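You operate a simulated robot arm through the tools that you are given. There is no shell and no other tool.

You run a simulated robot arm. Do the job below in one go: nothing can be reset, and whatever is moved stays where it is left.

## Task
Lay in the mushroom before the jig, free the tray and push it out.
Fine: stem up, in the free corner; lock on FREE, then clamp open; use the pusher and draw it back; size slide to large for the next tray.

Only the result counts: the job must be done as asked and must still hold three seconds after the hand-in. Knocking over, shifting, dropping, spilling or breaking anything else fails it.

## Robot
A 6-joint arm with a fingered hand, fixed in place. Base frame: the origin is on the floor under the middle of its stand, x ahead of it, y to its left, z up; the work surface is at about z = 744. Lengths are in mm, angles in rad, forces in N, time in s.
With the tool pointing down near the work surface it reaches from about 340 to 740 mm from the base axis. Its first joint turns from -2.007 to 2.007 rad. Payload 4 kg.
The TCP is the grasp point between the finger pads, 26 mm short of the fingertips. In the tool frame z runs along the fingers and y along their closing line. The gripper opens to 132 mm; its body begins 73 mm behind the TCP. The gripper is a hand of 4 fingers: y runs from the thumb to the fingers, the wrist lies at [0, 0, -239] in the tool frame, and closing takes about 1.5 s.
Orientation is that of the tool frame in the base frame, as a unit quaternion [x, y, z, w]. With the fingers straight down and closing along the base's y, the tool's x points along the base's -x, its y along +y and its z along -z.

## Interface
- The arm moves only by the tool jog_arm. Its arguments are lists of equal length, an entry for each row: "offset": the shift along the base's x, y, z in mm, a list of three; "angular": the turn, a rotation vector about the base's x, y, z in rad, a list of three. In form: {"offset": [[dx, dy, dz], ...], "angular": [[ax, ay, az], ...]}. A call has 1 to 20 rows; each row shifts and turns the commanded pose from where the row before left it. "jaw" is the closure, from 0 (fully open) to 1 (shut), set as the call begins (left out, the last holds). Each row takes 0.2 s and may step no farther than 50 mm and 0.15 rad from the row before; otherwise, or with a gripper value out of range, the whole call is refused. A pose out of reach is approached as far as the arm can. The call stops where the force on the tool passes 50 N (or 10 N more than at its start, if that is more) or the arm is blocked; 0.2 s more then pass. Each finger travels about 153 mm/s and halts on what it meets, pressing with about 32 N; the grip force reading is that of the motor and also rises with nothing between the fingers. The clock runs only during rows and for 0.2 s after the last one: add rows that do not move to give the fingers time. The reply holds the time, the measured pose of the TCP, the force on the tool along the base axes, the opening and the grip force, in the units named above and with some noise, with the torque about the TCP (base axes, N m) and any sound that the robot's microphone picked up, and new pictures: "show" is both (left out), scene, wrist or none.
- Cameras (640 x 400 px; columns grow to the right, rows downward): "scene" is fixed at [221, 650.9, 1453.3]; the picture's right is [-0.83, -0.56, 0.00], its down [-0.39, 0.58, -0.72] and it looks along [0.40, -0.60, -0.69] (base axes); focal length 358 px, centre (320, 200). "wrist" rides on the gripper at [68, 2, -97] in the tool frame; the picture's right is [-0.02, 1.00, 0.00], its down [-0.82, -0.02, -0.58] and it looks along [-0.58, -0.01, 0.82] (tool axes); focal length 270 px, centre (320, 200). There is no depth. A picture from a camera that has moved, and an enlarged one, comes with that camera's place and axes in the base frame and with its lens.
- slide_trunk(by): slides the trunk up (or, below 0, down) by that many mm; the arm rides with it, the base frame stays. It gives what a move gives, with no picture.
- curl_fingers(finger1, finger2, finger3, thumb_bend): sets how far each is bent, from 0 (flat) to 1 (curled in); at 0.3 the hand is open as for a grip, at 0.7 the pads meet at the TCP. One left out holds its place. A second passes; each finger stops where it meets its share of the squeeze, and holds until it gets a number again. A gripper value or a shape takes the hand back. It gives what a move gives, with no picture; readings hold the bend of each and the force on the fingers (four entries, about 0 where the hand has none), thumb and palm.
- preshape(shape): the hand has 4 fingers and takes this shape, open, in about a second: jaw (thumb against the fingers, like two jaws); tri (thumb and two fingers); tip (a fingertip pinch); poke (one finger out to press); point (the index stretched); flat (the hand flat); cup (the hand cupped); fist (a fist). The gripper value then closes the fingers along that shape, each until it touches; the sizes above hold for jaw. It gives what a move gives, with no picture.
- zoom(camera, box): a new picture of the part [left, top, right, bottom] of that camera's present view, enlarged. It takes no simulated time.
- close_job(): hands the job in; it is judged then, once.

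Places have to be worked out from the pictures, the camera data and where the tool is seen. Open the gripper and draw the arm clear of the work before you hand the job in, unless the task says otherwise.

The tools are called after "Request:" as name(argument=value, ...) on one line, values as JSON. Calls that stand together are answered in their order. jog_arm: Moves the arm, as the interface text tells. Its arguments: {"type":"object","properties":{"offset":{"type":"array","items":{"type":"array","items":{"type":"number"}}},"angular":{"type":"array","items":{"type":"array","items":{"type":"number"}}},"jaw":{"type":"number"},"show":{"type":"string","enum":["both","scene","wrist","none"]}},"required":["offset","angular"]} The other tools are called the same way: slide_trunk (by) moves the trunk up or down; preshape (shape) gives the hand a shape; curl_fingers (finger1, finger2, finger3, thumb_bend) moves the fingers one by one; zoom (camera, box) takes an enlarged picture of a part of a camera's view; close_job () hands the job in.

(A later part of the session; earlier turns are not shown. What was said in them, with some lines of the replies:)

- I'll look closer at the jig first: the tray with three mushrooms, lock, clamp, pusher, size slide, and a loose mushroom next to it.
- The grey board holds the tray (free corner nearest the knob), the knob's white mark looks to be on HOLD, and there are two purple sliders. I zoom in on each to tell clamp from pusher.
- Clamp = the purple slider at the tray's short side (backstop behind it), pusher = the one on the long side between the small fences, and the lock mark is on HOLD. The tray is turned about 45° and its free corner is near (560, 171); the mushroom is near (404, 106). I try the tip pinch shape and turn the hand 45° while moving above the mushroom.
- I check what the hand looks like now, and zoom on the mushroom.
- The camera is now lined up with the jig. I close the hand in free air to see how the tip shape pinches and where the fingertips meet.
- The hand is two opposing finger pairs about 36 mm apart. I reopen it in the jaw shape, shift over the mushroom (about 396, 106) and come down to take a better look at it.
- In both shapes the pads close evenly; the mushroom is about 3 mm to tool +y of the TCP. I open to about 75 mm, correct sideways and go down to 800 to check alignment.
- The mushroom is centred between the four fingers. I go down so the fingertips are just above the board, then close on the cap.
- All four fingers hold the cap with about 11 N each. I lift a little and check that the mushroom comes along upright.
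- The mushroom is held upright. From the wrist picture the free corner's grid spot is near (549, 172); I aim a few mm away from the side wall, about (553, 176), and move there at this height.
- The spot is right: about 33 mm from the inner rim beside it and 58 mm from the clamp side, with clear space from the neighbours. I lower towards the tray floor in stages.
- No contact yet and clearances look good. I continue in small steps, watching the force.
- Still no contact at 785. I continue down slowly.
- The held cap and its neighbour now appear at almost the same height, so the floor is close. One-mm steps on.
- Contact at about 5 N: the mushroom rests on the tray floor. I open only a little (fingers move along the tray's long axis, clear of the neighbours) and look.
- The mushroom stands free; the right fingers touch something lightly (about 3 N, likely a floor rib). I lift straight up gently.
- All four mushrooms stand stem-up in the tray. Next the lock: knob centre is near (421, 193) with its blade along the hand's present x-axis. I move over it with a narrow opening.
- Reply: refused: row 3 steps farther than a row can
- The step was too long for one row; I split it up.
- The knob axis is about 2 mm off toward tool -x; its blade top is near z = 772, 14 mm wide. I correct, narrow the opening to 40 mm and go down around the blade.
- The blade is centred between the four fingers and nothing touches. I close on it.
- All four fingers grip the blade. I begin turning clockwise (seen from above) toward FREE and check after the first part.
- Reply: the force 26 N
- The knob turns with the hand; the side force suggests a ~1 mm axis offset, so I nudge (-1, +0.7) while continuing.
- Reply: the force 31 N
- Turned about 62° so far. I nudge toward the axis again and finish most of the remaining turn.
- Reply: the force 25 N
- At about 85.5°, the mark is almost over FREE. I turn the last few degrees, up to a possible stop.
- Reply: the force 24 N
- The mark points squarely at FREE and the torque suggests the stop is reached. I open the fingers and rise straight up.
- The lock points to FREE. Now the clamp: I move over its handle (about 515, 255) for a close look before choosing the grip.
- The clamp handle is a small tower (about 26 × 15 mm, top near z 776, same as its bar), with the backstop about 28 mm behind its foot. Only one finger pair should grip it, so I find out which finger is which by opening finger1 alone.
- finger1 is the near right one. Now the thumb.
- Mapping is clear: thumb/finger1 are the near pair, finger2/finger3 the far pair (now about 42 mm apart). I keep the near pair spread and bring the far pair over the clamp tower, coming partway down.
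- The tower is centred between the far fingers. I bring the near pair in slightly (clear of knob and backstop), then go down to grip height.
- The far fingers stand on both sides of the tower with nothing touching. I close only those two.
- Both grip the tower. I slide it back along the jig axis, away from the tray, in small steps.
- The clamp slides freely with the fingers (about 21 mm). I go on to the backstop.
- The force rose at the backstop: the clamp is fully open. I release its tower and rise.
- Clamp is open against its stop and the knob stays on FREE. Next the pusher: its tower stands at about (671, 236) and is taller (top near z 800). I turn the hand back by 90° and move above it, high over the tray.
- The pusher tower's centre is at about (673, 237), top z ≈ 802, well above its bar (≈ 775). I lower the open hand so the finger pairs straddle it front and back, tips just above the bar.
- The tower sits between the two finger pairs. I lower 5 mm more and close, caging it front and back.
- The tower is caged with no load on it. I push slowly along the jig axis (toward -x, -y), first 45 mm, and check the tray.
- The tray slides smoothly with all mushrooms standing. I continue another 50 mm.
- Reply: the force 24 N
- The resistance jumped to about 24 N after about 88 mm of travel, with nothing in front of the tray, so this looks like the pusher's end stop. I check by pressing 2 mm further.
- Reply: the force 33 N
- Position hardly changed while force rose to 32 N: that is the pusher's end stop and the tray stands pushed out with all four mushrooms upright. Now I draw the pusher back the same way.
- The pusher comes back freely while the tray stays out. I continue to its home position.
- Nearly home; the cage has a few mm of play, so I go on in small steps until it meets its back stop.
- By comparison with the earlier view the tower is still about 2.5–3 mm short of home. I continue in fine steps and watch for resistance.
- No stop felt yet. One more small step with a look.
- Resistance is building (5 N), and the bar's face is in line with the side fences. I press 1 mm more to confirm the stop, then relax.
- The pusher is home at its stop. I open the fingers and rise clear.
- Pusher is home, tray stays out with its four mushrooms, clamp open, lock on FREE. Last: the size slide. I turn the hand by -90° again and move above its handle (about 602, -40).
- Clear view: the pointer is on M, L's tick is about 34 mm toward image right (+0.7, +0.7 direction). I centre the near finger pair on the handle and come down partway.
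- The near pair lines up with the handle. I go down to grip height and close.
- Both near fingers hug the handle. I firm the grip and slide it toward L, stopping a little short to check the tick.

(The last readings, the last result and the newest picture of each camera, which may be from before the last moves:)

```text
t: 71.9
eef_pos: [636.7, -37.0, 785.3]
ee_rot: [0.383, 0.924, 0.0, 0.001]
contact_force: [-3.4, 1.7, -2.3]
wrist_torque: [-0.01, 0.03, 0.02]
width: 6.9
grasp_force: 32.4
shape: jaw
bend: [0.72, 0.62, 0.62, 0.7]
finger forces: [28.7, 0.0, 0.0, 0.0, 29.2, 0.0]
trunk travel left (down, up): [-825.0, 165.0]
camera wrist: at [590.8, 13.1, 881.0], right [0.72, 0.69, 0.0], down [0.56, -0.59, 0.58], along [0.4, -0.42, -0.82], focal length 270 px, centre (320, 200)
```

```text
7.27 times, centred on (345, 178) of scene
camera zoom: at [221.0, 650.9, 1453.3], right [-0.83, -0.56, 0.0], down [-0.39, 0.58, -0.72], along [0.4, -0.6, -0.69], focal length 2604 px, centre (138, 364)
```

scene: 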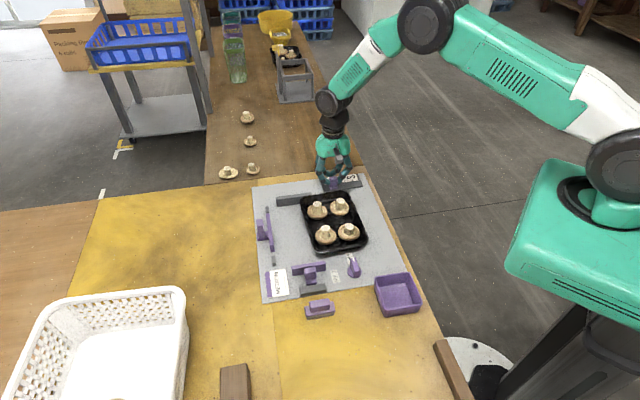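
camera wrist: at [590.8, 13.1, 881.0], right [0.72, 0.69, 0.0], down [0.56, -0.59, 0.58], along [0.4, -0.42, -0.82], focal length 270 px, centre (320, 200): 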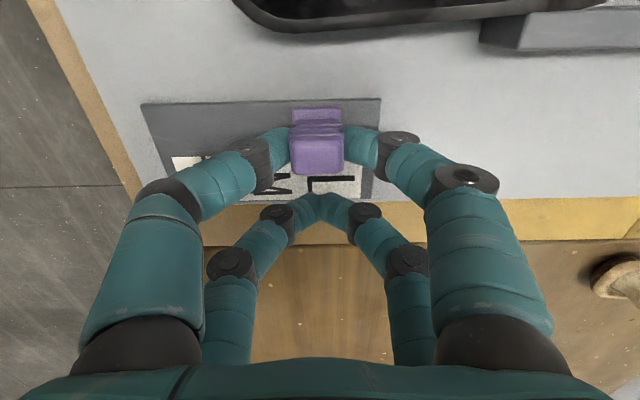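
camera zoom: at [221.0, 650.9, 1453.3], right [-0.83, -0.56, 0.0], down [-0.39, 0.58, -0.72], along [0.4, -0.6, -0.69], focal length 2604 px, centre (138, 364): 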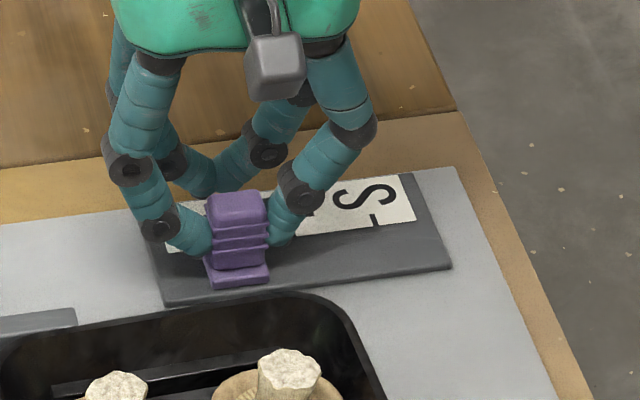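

About 28 mm done, roughly 6 mm remain to L. I continue.

Request:
jog_arm(offset=[[1.5, 1.5, 0], [1.5, 1.5, 0], [1.2, 1.2, 0], [0, 0, 0]], angular=[[0, 0, 0], [0, 0, 0], [0, 0, 0], [0, 0, 0]])

Request:
zoom(camera="wrist", box=[200, 80, 440, 240])

```text
t: 72.9
eef_pos: [641.7, -32.5, 786.1]
ee_rot: [0.382, 0.924, 0.0, 0.0]
contact_force: [-1.7, 1.2, -1.3]
wrist_torque: [0.0, 0.01, 0.05]
width: 7.1
grasp_force: 31.7
shape: jaw
bend: [0.72, 0.62, 0.62, 0.7]
finger forces: [29.0, 0.0, 0.0, 0.0, 29.2, 0.1]
trunk travel left (down, up): [-825.0, 165.0]
camera wrist: at [595.2, 17.8, 880.9], right [0.72, 0.69, 0.0], down [0.56, -0.59, 0.58], along [0.4, -0.42, -0.82], focal length 270 px, centre (320, 200)
```

scene: 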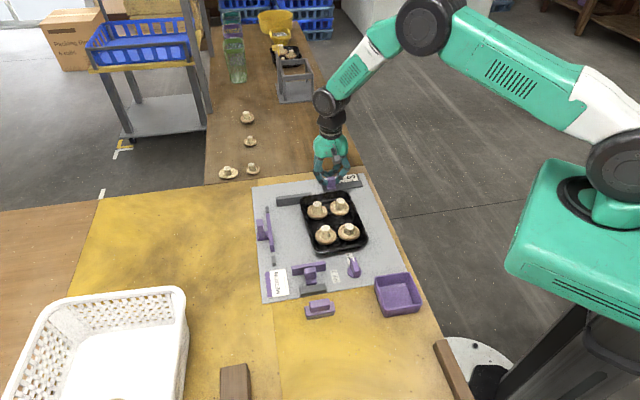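
wrist: 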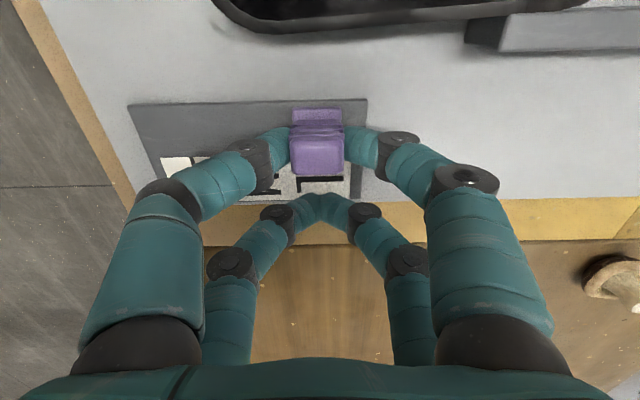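

```text
2.50 times, centred on (320, 160) of wrist
camera zoom: at [595.2, 17.8, 880.9], right [0.72, 0.69, 0.0], down [0.56, -0.59, 0.58], along [0.4, -0.42, -0.82], focal length 676 px, centre (320, 300)
```

zoom: 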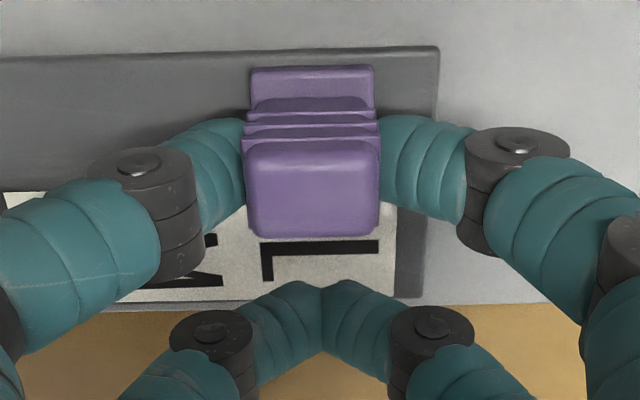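

The L is now nearly where the M was relative to the handle; about 1 mm remains. I finish, then release and rise to verify the pointer.

Request:
jog_arm(offset=[[0.6, 0.6, 0], [0, 0, 0], [0, 0, 0]], angular=[[0, 0, 0], [0, 0, 0], [0, 0, 0]], show="none")

Request:
jog_arm(offset=[[0, 0, 0], [0, 0, 0], [0, 0, 0], [0, 0, 15], [0, 0, 25], [0, 0, 40], [0, 0, 40], [0, 0, 0]], angular=[[0, 0, 0], [0, 0, 0], [0, 0, 0], [0, 0, 0], [0, 0, 0], [0, 0, 0], [0, 0, 0], [0, 0, 0]], jaw=0.6)

Request:
zoom(camera="wrist", box=[200, 40, 440, 200])

Request:
zoom(camera="scene", box=[310, 165, 380, 205])

```text
t: 73.7
eef_pos: [642.1, -31.2, 786.5]
ee_rot: [0.383, 0.924, 0.0, 0.0]
contact_force: [-1.1, -0.3, 0.1]
wrist_torque: [-0.05, -0.01, 0.01]
width: 7.1
grasp_force: 32.0
shape: jaw
bend: [0.72, 0.62, 0.62, 0.7]
finger forces: [28.5, 0.0, 0.1, 0.1, 29.9, 0.0]
trunk travel left (down, up): [-825.0, 165.0]
```

```text
t: 75.5
eef_pos: [641.4, -30.4, 905.2]
ee_rot: [0.383, 0.924, 0.0, 0.0]
contact_force: [0.2, -0.5, 0.0]
wrist_torque: [-0.02, 0.01, 0.03]
width: 52.3
grasp_force: 0.1
shape: jaw
bend: [0.73, 0.73, 0.73, 0.7]
finger forces: [0.0, 0.0, 0.0, 0.1, 0.0, 0.1]
trunk travel left (down, up): [-825.0, 165.0]
camera wrist: at [595.9, 19.4, 1000.2], right [0.72, 0.69, 0.0], down [0.56, -0.59, 0.58], along [0.4, -0.42, -0.82], focal length 270 px, centre (320, 200)
```

scene: 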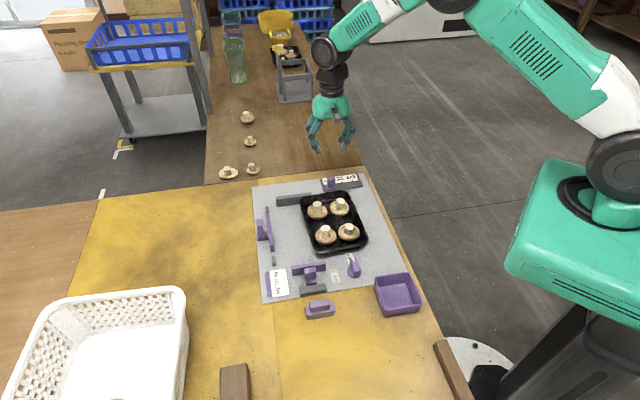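
wrist: 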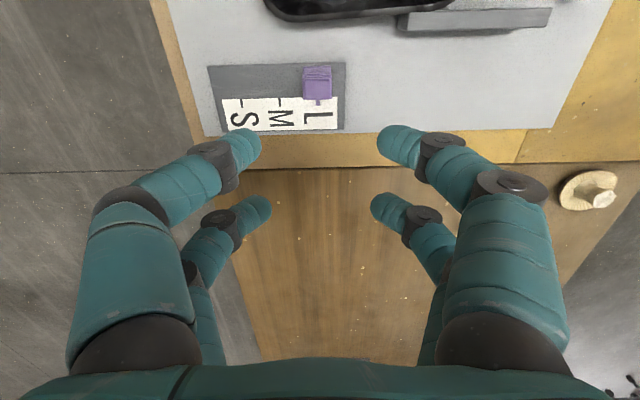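

```text
2.50 times, centred on (320, 120) of wrist
camera zoom: at [595.9, 19.4, 1000.2], right [0.72, 0.69, 0.0], down [0.56, -0.59, 0.58], along [0.4, -0.42, -0.82], focal length 676 px, centre (320, 400)
```

zoom: 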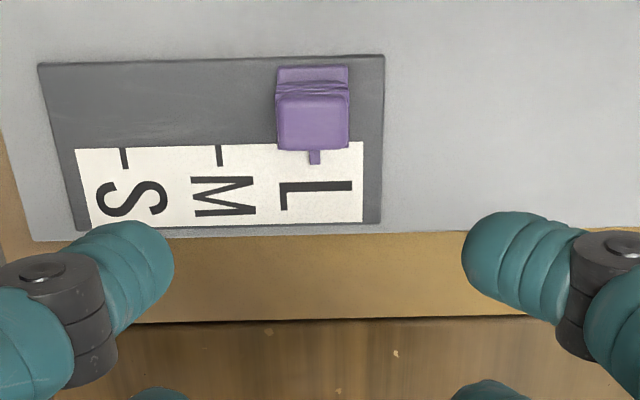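

```text
9.14 times, centred on (345, 185) of scene
camera zoom: at [221.0, 650.9, 1453.3], right [-0.83, -0.56, 0.0], down [-0.39, 0.58, -0.72], along [0.4, -0.6, -0.69], focal length 3274 px, centre (91, 337)
```

zoom: 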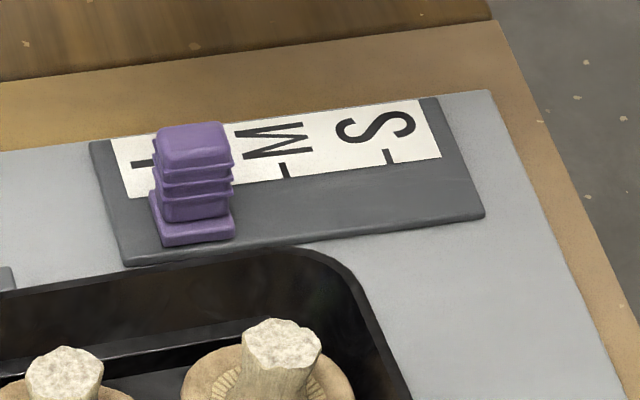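

The pointer sits right on the L tick. I open the hand fully and draw the arm up and away, then check the whole jig.

Request:
jog_arm(offset=[[0, 0, 30], [0, 0, 30], [-10, -20, 25], [-15, -25, 20], [-20, -30, 15], [-20, -30, 15], [-20, -30, 10], [-20, -25, 5], [0, 0, 0]], angular=[[0, 0, 0], [0, 0, 0], [0, 0, 0], [0, 0, 0], [0, 0, 0], [0, 0, 0], [0, 0, 0], [0, 0, 0], [0, 0, 0]], jaw=0)

Request:
zoom(camera="scene", box=[240, 165, 430, 325])

Request:
zoom(camera="scene", box=[280, 235, 370, 300])

Request:
zoom(camera="scene", box=[245, 190, 315, 240])

```text
t: 77.5
eef_pos: [536.9, -190.9, 1057.8]
ee_rot: [0.383, 0.924, 0.0, 0.0]
contact_force: [0.3, -0.1, -0.3]
wrist_torque: [0.0, 0.01, -0.04]
width: 132.3
grasp_force: 0.0
shape: jaw
bend: [0.3, 0.3, 0.3, 0.3]
finger forces: [0.0, 0.0, 0.0, 0.0, 0.0, 0.0]
trunk travel left (down, up): [-825.0, 165.0]
camera wrist: at [490.7, -141.0, 1152.5], right [0.72, 0.69, 0.0], down [0.56, -0.59, 0.58], along [0.4, -0.42, -0.82], focal length 270 px, centre (320, 200)
```

scene: 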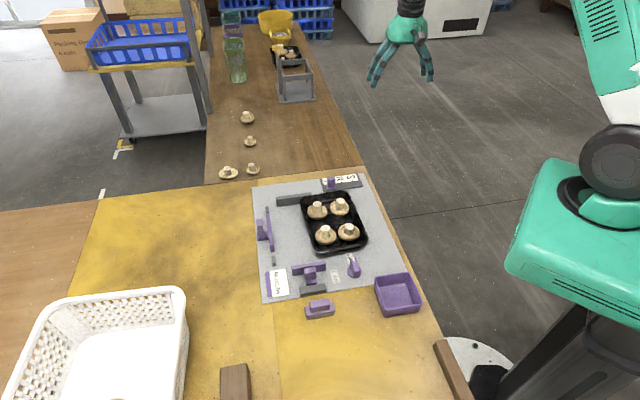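
wrist: 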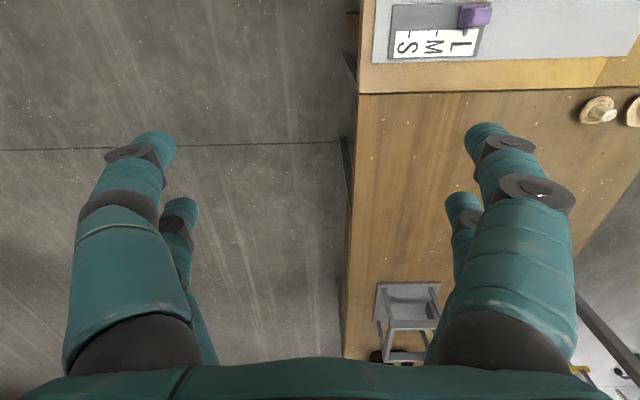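

```text
2.50 times, centred on (335, 245) of scene
camera zoom: at [221.0, 650.9, 1453.3], right [-0.83, -0.56, 0.0], down [-0.39, 0.58, -0.72], along [0.4, -0.6, -0.69], focal length 895 px, centre (282, 88)
```

zoom: 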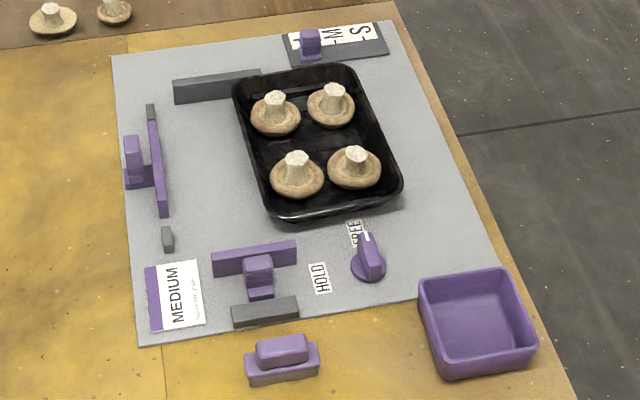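

```text
6.15 times, centred on (325, 268) of scene
camera zoom: at [221.0, 650.9, 1453.3], right [-0.83, -0.56, 0.0], down [-0.39, 0.58, -0.72], along [0.4, -0.6, -0.69], focal length 2204 px, centre (289, -215)
```

zoom: 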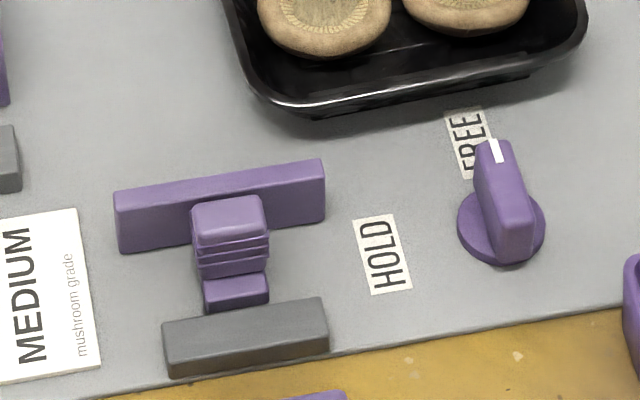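

```text
8.00 times, centred on (280, 215) of scene
camera zoom: at [221.0, 650.9, 1453.3], right [-0.83, -0.56, 0.0], down [-0.39, 0.58, -0.72], along [0.4, -0.6, -0.69], focal length 2865 px, centre (640, 80)
```

zoom: 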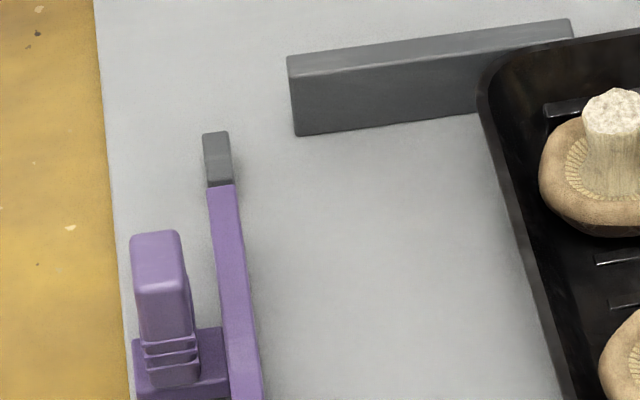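

Everything checks out: the tray is out with four stem-up mushrooms, lock on FREE, clamp open at its stop, pusher back home, slide on L, and the other objects are where they were. The hand is open and clear, so I hand the job in.

Request:
close_job()

```text
The job is handed in.
```

The job is handed in, and every step you asked for is done. The last pictures before hand-in show:

- **Mushroom:** it stands stem up in what was the tray's free corner, and the other three mushrooms are still upright.
- **Lock and clamp:** I turned the lock to FREE first, then slid the clamp back until it met its backstop.
- **Tray:** I pushed it out with the pusher until the pusher reached its end stop, about 88 mm. Its trailing edge still overlaps the end fence by a little, because the pusher goes no further.
- **Pusher:** it is drawn back to its starting position.
- **Size slide:** the pointer sits on the L tick.

I saw nothing else knocked or shifted. The hand is open and the arm is clear of the work.
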